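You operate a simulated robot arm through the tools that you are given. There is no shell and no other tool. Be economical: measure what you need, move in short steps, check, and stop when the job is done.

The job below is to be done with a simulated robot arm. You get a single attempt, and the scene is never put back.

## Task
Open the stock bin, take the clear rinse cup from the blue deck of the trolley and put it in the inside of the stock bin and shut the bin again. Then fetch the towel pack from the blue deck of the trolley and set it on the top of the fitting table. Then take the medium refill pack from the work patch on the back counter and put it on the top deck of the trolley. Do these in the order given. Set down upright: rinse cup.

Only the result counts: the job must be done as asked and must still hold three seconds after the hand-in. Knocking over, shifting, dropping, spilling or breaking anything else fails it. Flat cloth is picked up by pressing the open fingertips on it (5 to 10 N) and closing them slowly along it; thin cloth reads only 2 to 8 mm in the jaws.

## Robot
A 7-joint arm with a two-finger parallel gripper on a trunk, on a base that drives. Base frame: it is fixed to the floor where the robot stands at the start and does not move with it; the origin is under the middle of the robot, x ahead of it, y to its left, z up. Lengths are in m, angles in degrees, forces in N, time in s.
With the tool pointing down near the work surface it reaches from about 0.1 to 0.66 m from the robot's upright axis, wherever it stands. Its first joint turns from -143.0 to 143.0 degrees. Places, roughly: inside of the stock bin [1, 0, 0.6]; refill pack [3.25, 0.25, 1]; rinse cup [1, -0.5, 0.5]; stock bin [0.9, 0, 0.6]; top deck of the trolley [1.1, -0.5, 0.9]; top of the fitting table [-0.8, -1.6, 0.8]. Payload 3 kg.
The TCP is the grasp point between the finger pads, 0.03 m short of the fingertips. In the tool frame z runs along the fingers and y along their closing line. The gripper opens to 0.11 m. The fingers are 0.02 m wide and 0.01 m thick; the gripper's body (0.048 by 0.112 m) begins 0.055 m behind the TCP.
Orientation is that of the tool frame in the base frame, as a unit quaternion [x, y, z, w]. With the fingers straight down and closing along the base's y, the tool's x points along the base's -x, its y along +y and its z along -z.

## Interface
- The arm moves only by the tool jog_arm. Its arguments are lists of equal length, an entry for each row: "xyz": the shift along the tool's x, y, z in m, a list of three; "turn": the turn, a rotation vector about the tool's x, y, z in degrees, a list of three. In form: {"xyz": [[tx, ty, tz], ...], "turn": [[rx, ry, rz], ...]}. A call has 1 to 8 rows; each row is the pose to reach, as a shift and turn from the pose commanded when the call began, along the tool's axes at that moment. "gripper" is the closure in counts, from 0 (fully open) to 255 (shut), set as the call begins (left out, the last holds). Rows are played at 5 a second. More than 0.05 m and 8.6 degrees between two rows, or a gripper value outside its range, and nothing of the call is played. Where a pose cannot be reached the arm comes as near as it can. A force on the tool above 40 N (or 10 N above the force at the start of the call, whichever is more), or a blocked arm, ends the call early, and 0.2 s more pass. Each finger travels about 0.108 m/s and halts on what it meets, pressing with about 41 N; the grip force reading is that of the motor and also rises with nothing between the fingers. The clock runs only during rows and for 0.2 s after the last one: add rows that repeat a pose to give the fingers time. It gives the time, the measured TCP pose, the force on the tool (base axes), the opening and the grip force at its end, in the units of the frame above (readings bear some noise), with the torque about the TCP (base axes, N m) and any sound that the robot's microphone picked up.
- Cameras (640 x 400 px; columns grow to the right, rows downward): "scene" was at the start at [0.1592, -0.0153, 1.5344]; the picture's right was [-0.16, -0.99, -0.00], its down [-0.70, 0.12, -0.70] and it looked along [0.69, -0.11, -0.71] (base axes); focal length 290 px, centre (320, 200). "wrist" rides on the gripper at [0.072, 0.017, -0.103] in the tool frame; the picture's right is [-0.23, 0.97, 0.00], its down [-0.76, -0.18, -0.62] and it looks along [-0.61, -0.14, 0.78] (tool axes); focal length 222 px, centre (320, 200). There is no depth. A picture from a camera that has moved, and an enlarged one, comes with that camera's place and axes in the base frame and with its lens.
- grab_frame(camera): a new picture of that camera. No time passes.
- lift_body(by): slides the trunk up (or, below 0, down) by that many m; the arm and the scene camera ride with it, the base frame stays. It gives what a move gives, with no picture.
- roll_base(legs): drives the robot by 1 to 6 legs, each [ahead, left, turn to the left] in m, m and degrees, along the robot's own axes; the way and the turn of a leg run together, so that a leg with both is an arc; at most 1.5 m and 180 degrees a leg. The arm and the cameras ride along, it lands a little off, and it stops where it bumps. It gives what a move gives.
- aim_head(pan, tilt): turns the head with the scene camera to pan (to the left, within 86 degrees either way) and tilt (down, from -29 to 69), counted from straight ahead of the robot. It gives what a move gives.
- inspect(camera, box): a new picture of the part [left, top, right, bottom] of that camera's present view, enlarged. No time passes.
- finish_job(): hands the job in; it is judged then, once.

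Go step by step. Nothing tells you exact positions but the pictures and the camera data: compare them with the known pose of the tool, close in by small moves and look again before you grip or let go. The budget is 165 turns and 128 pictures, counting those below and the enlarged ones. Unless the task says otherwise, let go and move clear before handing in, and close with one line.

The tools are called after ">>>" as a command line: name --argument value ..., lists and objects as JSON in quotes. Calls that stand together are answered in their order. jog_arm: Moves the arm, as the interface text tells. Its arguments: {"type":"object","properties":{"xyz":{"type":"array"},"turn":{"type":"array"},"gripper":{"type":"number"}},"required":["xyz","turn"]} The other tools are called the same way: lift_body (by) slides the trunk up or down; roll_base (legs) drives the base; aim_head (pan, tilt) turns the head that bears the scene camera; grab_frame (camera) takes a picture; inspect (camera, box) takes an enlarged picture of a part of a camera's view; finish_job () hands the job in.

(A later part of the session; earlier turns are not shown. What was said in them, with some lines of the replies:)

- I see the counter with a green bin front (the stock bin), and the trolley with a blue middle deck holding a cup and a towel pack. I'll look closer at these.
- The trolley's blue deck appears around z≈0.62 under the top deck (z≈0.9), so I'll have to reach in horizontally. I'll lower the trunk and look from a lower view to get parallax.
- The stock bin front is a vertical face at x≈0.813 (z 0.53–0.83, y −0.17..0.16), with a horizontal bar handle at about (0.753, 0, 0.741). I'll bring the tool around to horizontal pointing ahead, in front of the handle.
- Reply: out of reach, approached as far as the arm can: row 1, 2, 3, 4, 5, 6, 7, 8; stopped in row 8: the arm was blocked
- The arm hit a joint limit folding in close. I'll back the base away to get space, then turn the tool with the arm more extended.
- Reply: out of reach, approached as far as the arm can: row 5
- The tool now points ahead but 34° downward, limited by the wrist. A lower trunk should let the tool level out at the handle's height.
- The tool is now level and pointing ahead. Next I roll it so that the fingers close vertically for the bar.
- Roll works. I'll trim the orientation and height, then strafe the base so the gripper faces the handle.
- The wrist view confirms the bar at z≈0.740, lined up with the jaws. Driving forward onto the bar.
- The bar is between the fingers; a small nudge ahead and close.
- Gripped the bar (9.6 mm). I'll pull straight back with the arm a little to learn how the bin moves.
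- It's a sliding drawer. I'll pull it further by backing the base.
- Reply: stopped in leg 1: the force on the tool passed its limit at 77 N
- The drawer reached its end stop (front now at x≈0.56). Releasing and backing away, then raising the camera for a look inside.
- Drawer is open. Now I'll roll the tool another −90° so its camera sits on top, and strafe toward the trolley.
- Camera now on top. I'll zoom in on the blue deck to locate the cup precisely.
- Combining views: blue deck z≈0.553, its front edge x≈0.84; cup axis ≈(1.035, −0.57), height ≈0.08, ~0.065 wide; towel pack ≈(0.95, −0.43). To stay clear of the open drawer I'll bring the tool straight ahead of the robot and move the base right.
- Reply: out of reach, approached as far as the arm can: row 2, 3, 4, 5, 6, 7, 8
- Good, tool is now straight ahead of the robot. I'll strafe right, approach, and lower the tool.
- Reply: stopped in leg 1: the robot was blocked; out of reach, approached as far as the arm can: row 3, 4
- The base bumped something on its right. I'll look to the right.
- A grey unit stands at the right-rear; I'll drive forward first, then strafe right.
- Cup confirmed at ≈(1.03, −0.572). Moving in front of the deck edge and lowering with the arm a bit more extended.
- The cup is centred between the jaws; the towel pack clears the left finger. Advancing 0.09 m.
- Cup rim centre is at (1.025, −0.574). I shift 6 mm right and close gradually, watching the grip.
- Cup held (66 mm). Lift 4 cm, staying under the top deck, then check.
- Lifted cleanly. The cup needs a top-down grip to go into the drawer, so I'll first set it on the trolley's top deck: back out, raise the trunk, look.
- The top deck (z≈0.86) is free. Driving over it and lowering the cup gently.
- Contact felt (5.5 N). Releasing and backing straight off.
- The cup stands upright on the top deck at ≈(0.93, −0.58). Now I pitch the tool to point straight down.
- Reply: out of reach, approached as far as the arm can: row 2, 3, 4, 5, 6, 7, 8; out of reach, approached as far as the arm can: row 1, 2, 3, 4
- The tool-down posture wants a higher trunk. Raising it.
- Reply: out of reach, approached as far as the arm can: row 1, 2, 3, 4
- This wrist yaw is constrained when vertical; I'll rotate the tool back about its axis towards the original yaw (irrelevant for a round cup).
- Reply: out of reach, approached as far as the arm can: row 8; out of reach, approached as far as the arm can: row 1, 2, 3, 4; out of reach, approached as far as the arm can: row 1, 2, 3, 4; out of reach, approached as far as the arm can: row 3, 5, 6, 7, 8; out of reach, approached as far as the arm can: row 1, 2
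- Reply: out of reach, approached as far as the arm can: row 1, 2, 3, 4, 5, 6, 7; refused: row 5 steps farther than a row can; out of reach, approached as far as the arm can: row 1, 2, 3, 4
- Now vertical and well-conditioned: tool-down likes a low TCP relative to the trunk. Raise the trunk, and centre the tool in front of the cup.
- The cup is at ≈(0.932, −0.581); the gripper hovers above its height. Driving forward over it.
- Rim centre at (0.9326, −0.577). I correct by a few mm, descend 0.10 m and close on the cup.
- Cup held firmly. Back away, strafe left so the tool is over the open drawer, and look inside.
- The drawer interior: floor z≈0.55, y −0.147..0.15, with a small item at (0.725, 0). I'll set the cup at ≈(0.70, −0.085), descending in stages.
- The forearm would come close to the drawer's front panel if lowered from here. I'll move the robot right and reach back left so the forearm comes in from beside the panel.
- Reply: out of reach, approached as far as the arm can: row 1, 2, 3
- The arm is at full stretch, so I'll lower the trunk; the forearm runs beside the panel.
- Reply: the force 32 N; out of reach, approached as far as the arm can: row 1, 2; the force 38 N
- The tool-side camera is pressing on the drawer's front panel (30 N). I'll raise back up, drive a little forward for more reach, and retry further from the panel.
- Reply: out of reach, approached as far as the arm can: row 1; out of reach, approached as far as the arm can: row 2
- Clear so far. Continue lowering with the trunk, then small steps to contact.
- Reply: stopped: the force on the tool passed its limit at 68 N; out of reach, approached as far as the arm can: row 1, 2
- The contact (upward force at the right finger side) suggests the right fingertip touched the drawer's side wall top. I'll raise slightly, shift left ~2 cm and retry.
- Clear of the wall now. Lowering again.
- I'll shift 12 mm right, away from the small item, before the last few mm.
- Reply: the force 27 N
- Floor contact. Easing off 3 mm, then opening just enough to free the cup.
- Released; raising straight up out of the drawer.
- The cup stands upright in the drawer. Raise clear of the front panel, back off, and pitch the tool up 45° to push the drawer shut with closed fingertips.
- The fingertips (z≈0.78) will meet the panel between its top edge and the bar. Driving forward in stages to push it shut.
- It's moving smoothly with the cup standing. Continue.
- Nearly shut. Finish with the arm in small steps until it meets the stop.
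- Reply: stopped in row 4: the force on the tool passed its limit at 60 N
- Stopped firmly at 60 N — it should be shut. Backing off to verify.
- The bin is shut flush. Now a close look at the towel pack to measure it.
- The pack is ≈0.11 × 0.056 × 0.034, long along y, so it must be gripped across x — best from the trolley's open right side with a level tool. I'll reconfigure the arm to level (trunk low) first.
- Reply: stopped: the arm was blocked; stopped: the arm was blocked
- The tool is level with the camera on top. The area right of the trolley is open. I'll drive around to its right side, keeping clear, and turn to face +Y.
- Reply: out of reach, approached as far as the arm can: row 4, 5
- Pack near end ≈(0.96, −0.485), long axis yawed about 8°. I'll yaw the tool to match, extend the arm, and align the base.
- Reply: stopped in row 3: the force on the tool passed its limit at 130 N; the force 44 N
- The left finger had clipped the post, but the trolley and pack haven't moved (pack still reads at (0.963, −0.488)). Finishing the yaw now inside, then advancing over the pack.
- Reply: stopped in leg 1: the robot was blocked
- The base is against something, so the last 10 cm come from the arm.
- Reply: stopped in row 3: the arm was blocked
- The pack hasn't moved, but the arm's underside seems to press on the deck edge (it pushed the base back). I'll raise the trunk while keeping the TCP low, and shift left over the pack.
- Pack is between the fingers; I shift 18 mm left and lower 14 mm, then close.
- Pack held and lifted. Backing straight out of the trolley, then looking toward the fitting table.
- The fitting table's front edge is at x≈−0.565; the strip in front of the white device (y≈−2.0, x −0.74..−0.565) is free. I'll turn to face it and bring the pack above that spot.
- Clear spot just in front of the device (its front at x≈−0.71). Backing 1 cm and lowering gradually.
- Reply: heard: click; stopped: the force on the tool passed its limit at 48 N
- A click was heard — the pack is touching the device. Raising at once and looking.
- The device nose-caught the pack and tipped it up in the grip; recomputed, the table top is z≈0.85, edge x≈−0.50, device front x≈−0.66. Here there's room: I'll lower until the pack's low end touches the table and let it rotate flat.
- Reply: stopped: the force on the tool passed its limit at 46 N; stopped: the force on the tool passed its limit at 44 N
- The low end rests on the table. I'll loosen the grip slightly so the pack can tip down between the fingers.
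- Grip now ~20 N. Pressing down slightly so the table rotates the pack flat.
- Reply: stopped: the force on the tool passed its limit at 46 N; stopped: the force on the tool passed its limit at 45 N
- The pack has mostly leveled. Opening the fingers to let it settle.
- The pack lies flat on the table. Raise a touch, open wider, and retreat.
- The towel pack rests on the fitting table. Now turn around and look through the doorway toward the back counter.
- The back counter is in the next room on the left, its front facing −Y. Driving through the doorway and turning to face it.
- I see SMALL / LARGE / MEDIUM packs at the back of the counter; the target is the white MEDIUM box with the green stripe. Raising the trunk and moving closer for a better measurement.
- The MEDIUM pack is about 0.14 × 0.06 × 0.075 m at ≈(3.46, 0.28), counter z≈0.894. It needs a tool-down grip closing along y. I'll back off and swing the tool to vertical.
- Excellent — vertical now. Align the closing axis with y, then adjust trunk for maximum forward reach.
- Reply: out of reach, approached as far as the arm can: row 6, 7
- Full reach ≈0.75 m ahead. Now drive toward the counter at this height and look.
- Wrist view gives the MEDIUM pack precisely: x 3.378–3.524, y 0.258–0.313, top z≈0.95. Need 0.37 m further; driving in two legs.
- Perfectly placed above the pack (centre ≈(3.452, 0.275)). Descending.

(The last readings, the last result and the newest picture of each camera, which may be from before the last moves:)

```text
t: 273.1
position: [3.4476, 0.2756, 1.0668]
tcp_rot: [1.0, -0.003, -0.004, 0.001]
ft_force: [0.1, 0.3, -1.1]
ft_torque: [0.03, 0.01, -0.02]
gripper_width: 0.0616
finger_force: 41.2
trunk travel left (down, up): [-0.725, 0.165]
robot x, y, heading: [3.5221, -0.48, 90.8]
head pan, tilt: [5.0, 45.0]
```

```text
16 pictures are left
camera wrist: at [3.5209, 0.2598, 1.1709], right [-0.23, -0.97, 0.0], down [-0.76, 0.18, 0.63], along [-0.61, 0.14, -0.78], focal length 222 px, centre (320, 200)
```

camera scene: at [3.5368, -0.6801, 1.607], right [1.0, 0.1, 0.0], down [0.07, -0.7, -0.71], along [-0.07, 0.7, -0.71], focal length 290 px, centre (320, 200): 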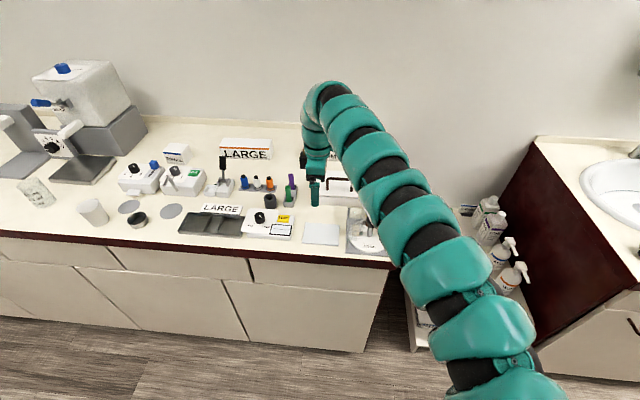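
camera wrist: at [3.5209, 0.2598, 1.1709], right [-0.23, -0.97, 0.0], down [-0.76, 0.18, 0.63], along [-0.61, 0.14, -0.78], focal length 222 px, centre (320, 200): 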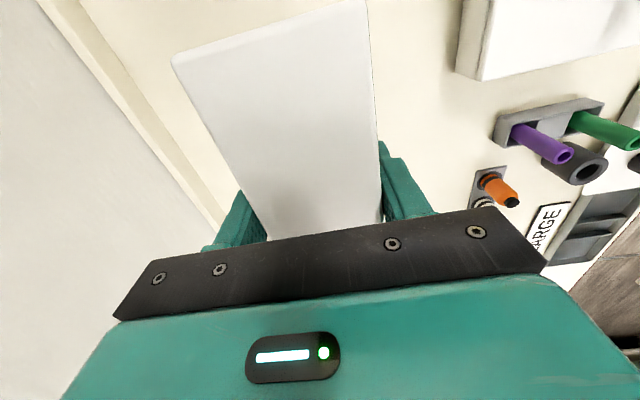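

MEDIUM pack held. Raise, back out, turn, and carry it through the doorway to the trolley.

>>> lift_body --by 0.12

>>> roll_base --legs '[[-0.9, 0, 0], [0, 0, 89], [1.2, 0.12, 0], [1.15, 0, 0]]'

>>> aim_head --pan -60 --tilt 35

>>> grab_frame --camera "scene"

```text
t: 274.6
position: [3.4466, 0.2776, 1.1881]
tcp_rot: [1.0, -0.002, -0.004, 0.0]
ft_force: [0.9, 0.3, -1.1]
ft_torque: [-0.01, 0.03, -0.02]
gripper_width: 0.062
finger_force: 40.7
trunk travel left (down, up): [-0.845, 0.045]
robot x, y, heading: [3.5228, -0.4777, 90.8]
head pan, tilt: [5.0, 45.0]
```

```text
t: 294.5
position: [0.4027, -1.5374, 1.1877]
tcp_rot: [0.719, 0.695, -0.003, 0.004]
ft_force: [-0.9, 0.1, -0.9]
ft_torque: [0.0, 0.0, -0.01]
gripper_width: 0.0617
finger_force: 41.1
trunk travel left (down, up): [-0.845, 0.045]
robot x, y, heading: [1.1577, -1.4882, 178.8]
head pan, tilt: [5.0, 45.0]
```

```text
t: 295.8
position: [0.4024, -1.5368, 1.1871]
tcp_rot: [0.719, 0.695, -0.003, 0.004]
ft_force: [-0.1, -0.3, -1.3]
ft_torque: [0.01, -0.01, 0.0]
gripper_width: 0.0616
finger_force: 41.1
trunk travel left (down, up): [-0.845, 0.045]
robot x, y, heading: [1.1604, -1.4822, 179.0]
head pan, tilt: [-60.0, 35.0]
```

```text
15 pictures are left
camera scene: at [1.0365, -1.4075, 1.7417], right [0.87, 0.49, 0.0], down [0.28, -0.5, -0.82], along [-0.4, 0.72, -0.57], focal length 290 px, centre (320, 200)
```

scene: 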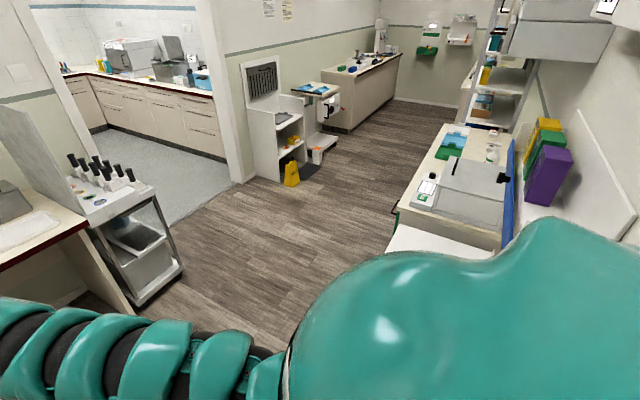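

Now turn right to face the trolley's side and bring the pack over its top deck.

>>> roll_base --legs '[[0.13, 0, 0], [0, 0, -89]]'

>>> aim_head --pan 0 --tilt 45

>>> grab_frame --camera "scene"

>>> grab_frame --camera "wrist"

```text
t: 300.9
position: [0.9671, -0.7259, 1.1875]
tcp_rot: [1.0, -0.011, -0.005, 0.001]
ft_force: [-0.6, -0.1, -0.5]
ft_torque: [-0.02, 0.02, 0.0]
gripper_width: 0.0618
finger_force: 40.9
trunk travel left (down, up): [-0.845, 0.045]
robot x, y, heading: [1.0278, -1.483, 89.6]
head pan, tilt: [-60.0, 35.0]
```

```text
t: 302.2
position: [0.9673, -0.7257, 1.1868]
tcp_rot: [1.0, -0.011, -0.004, 0.001]
ft_force: [-0.8, 0.4, -0.9]
ft_torque: [0.0, -0.02, -0.03]
gripper_width: 0.0617
finger_force: 41.4
trunk travel left (down, up): [-0.845, 0.045]
robot x, y, heading: [1.0335, -1.4811, 90.0]
head pan, tilt: [0.0, 45.0]
```

```text
14 pictures are left
camera scene: at [1.0294, -1.3218, 1.7269], right [1.0, -0.01, 0.0], down [0.0, -0.71, -0.71], along [0.0, 0.71, -0.71], focal length 290 px, centre (320, 200)
```

scene: 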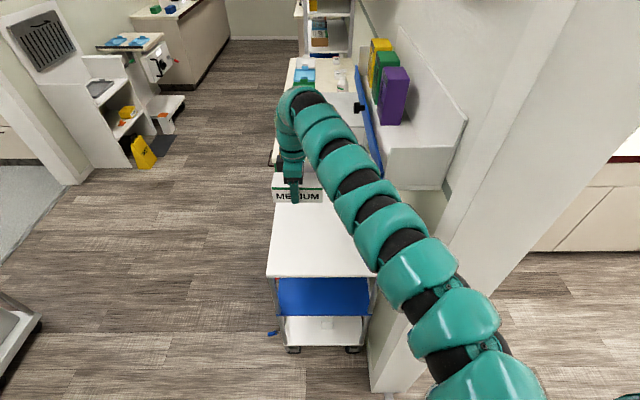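

```text
13 pictures are left
camera wrist: at [1.0403, -0.743, 1.2906], right [-0.25, -0.97, 0.0], down [-0.75, 0.19, 0.63], along [-0.61, 0.15, -0.78], focal length 222 px, centre (320, 200)
```

wrist: 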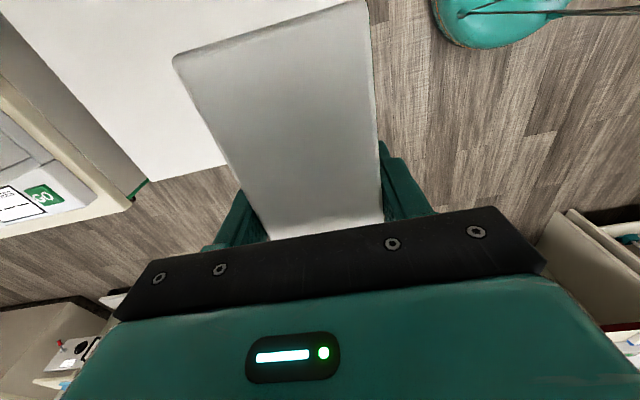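

The pack is already above the deck (box y −0.757..−0.695, deck edge −0.82), and going further would bring the elbow near the wall, so I'll set it down here. Lowering with the trunk.

>>> lift_body --by -0.22

>>> lift_body --by -0.045

>>> grab_frame --camera "scene"

```text
t: 304.5
position: [0.9657, -0.7259, 0.9671]
tcp_rot: [1.0, -0.01, -0.003, 0.001]
ft_force: [0.2, 0.0, -1.6]
ft_torque: [0.02, 0.01, -0.01]
gripper_width: 0.0619
finger_force: 40.9
trunk travel left (down, up): [-0.625, 0.265]
robot x, y, heading: [1.0291, -1.4829, 89.7]
head pan, tilt: [0.0, 45.0]
```

```text
t: 305.4
position: [0.967, -0.7258, 0.9226]
tcp_rot: [1.0, -0.01, -0.005, 0.001]
ft_force: [-0.3, 1.0, -1.1]
ft_torque: [-0.01, 0.0, 0.0]
gripper_width: 0.0619
finger_force: 40.7
trunk travel left (down, up): [-0.58, 0.31]
robot x, y, heading: [1.0291, -1.4792, 89.5]
head pan, tilt: [0.0, 45.0]
```

```text
12 pictures are left
camera scene: at [1.0292, -1.3222, 1.4619], right [1.0, 0.0, 0.0], down [0.0, -0.71, -0.71], along [0.0, 0.71, -0.71], focal length 290 px, centre (320, 200)
```

scene: 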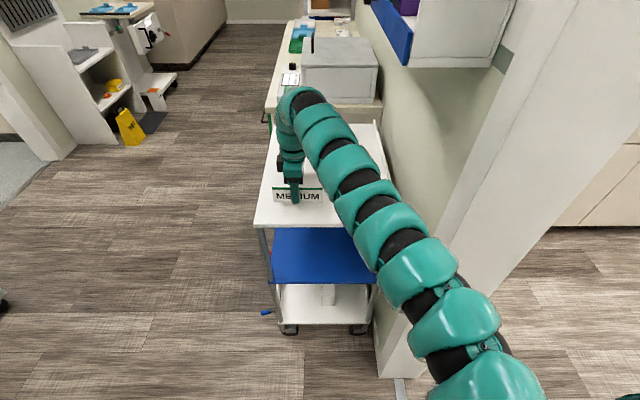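

>>> lift_body --by -0.013

>>> lift_body --by -0.006

```text
t: 306.0
position: [0.9665, -0.7264, 0.9085]
tcp_rot: [1.0, -0.011, -0.005, 0.001]
ft_force: [0.4, -0.1, -1.7]
ft_torque: [0.0, 0.01, 0.0]
gripper_width: 0.0615
finger_force: 41.0
trunk travel left (down, up): [-0.567, 0.323]
robot x, y, heading: [1.0274, -1.4799, 89.4]
head pan, tilt: [0.0, 45.0]
```

```text
t: 306.6
position: [0.9654, -0.7264, 0.903]
tcp_rot: [1.0, -0.011, -0.004, 0.0]
ft_force: [0.6, 0.6, -0.9]
ft_torque: [-0.01, 0.02, -0.01]
gripper_width: 0.0614
finger_force: 41.0
trunk travel left (down, up): [-0.561, 0.329]
robot x, y, heading: [1.0301, -1.4824, 89.9]
head pan, tilt: [0.0, 45.0]
```

>>> lift_body --by -0.004

>>> lift_body --by -0.004

```text
t: 307.1
position: [0.9659, -0.725, 0.8992]
tcp_rot: [1.0, -0.011, -0.004, 0.0]
ft_force: [-1.4, 0.1, -2.4]
ft_torque: [0.02, 0.02, 0.01]
gripper_width: 0.0618
finger_force: 41.1
trunk travel left (down, up): [-0.557, 0.333]
robot x, y, heading: [1.0293, -1.4827, 89.7]
head pan, tilt: [0.0, 45.0]
```

```text
t: 307.6
position: [0.9659, -0.7258, 0.897]
tcp_rot: [1.0, -0.011, -0.005, 0.0]
ft_force: [-0.4, 1.7, 7.0]
ft_torque: [-0.19, -0.48, 0.1]
gripper_width: 0.0617
finger_force: 41.1
trunk travel left (down, up): [-0.553, 0.337]
robot x, y, heading: [1.0294, -1.4852, 89.9]
head pan, tilt: [0.0, 45.0]
```

Contact (7 N). Releasing and raising.

>>> jog_arm --xyz '[[0, 0, 0], [0, 0, 0], [0, 0, 0], [0, 0, 0]]' --turn '[[0, 0, 0], [0, 0, 0], [0, 0, 0], [0, 0, 0]]' --gripper 40

>>> lift_body --by 0.15

>>> roll_base --legs '[[-0.3, 0, 0]]'

>>> grab_frame --camera "scene"

```text
t: 308.6
position: [0.9664, -0.7256, 0.8952]
tcp_rot: [1.0, -0.01, -0.005, 0.0]
ft_force: [-0.8, 0.5, 0.3]
ft_torque: [-0.03, 0.0, -0.02]
gripper_width: 0.0927
finger_force: 0.0
trunk travel left (down, up): [-0.553, 0.337]
robot x, y, heading: [1.0282, -1.4843, 89.8]
head pan, tilt: [0.0, 45.0]
```

```text
t: 310.4
position: [0.9666, -0.7253, 1.0448]
tcp_rot: [1.0, -0.01, -0.004, 0.0]
ft_force: [-0.4, 0.5, -0.4]
ft_torque: [-0.02, 0.0, 0.03]
gripper_width: 0.0928
finger_force: 0.1
trunk travel left (down, up): [-0.703, 0.187]
robot x, y, heading: [1.032, -1.4833, 89.6]
head pan, tilt: [0.0, 45.0]
```

```text
t: 312.4
position: [0.9677, -1.0235, 1.0453]
tcp_rot: [1.0, -0.011, -0.004, 0.001]
ft_force: [-0.8, -0.3, -0.2]
ft_torque: [0.03, 0.03, 0.03]
gripper_width: 0.0927
finger_force: 0.1
trunk travel left (down, up): [-0.703, 0.187]
robot x, y, heading: [1.0254, -1.7785, 89.4]
head pan, tilt: [0.0, 45.0]
```

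```text
11 pictures are left
camera scene: at [1.028, -1.6215, 1.5851], right [1.0, -0.01, 0.0], down [-0.01, -0.71, -0.71], along [0.01, 0.71, -0.71], focal length 290 px, centre (320, 200)
```

scene: 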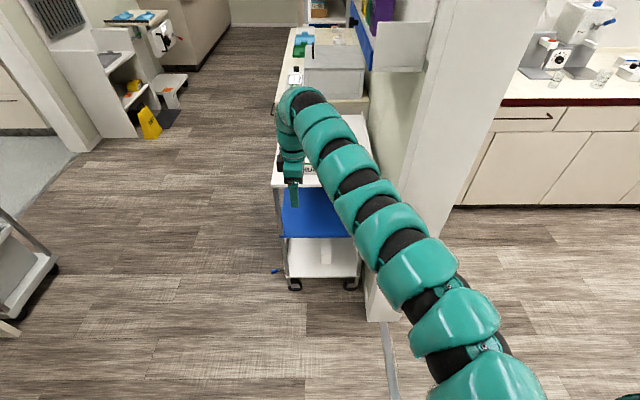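

Moving aside for a final check of the pack and the bin.

>>> roll_base --legs '[[0, 0.5, 0]]'

>>> aim_head --pan -20 --tilt 28

>>> grab_frame --camera "scene"

```text
t: 315.3
position: [0.4801, -1.0186, 1.0458]
tcp_rot: [1.0, -0.014, -0.004, 0.001]
ft_force: [-0.2, 0.4, -1.9]
ft_torque: [-0.02, -0.01, 0.03]
gripper_width: 0.0927
finger_force: 0.0
trunk travel left (down, up): [-0.703, 0.187]
robot x, y, heading: [0.5376, -1.7738, 89.3]
head pan, tilt: [0.0, 45.0]
```

```text
t: 316.2
position: [0.4808, -1.0194, 1.0443]
tcp_rot: [1.0, -0.014, -0.004, 0.0]
ft_force: [-0.2, 0.1, -0.1]
ft_torque: [-0.02, -0.01, -0.02]
gripper_width: 0.0929
finger_force: 0.0
trunk travel left (down, up): [-0.703, 0.187]
robot x, y, heading: [0.5345, -1.7744, 89.5]
head pan, tilt: [-20.0, 28.0]
```

```text
10 pictures are left
camera scene: at [0.5695, -1.6115, 1.6106], right [0.94, -0.35, 0.0], down [-0.17, -0.44, -0.88], along [0.31, 0.83, -0.47], focal length 290 px, centre (320, 200)
```

scene: 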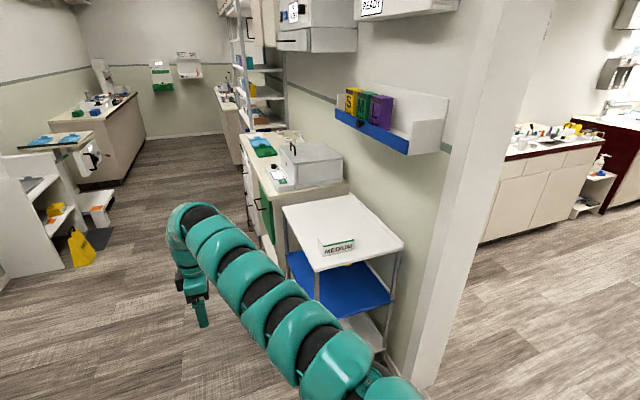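

The MEDIUM pack stands on the trolley's top deck, the bin is shut with the cup inside, and the towel pack lies on the fitting table. Handing in.

>>> finish_job

```text
The job is handed in.
```

The job is handed in: the rinse cup is upright in the shut stock bin, the towel pack is on the fitting table, and the medium refill pack is on the trolley's top deck. Two contacts could count against it: a finger hit a trolley post at 130 N, and the towel pack touched the white device on the fitting table, with a click heard. Nothing looked moved in either case, and the device's display and switch looked unchanged.
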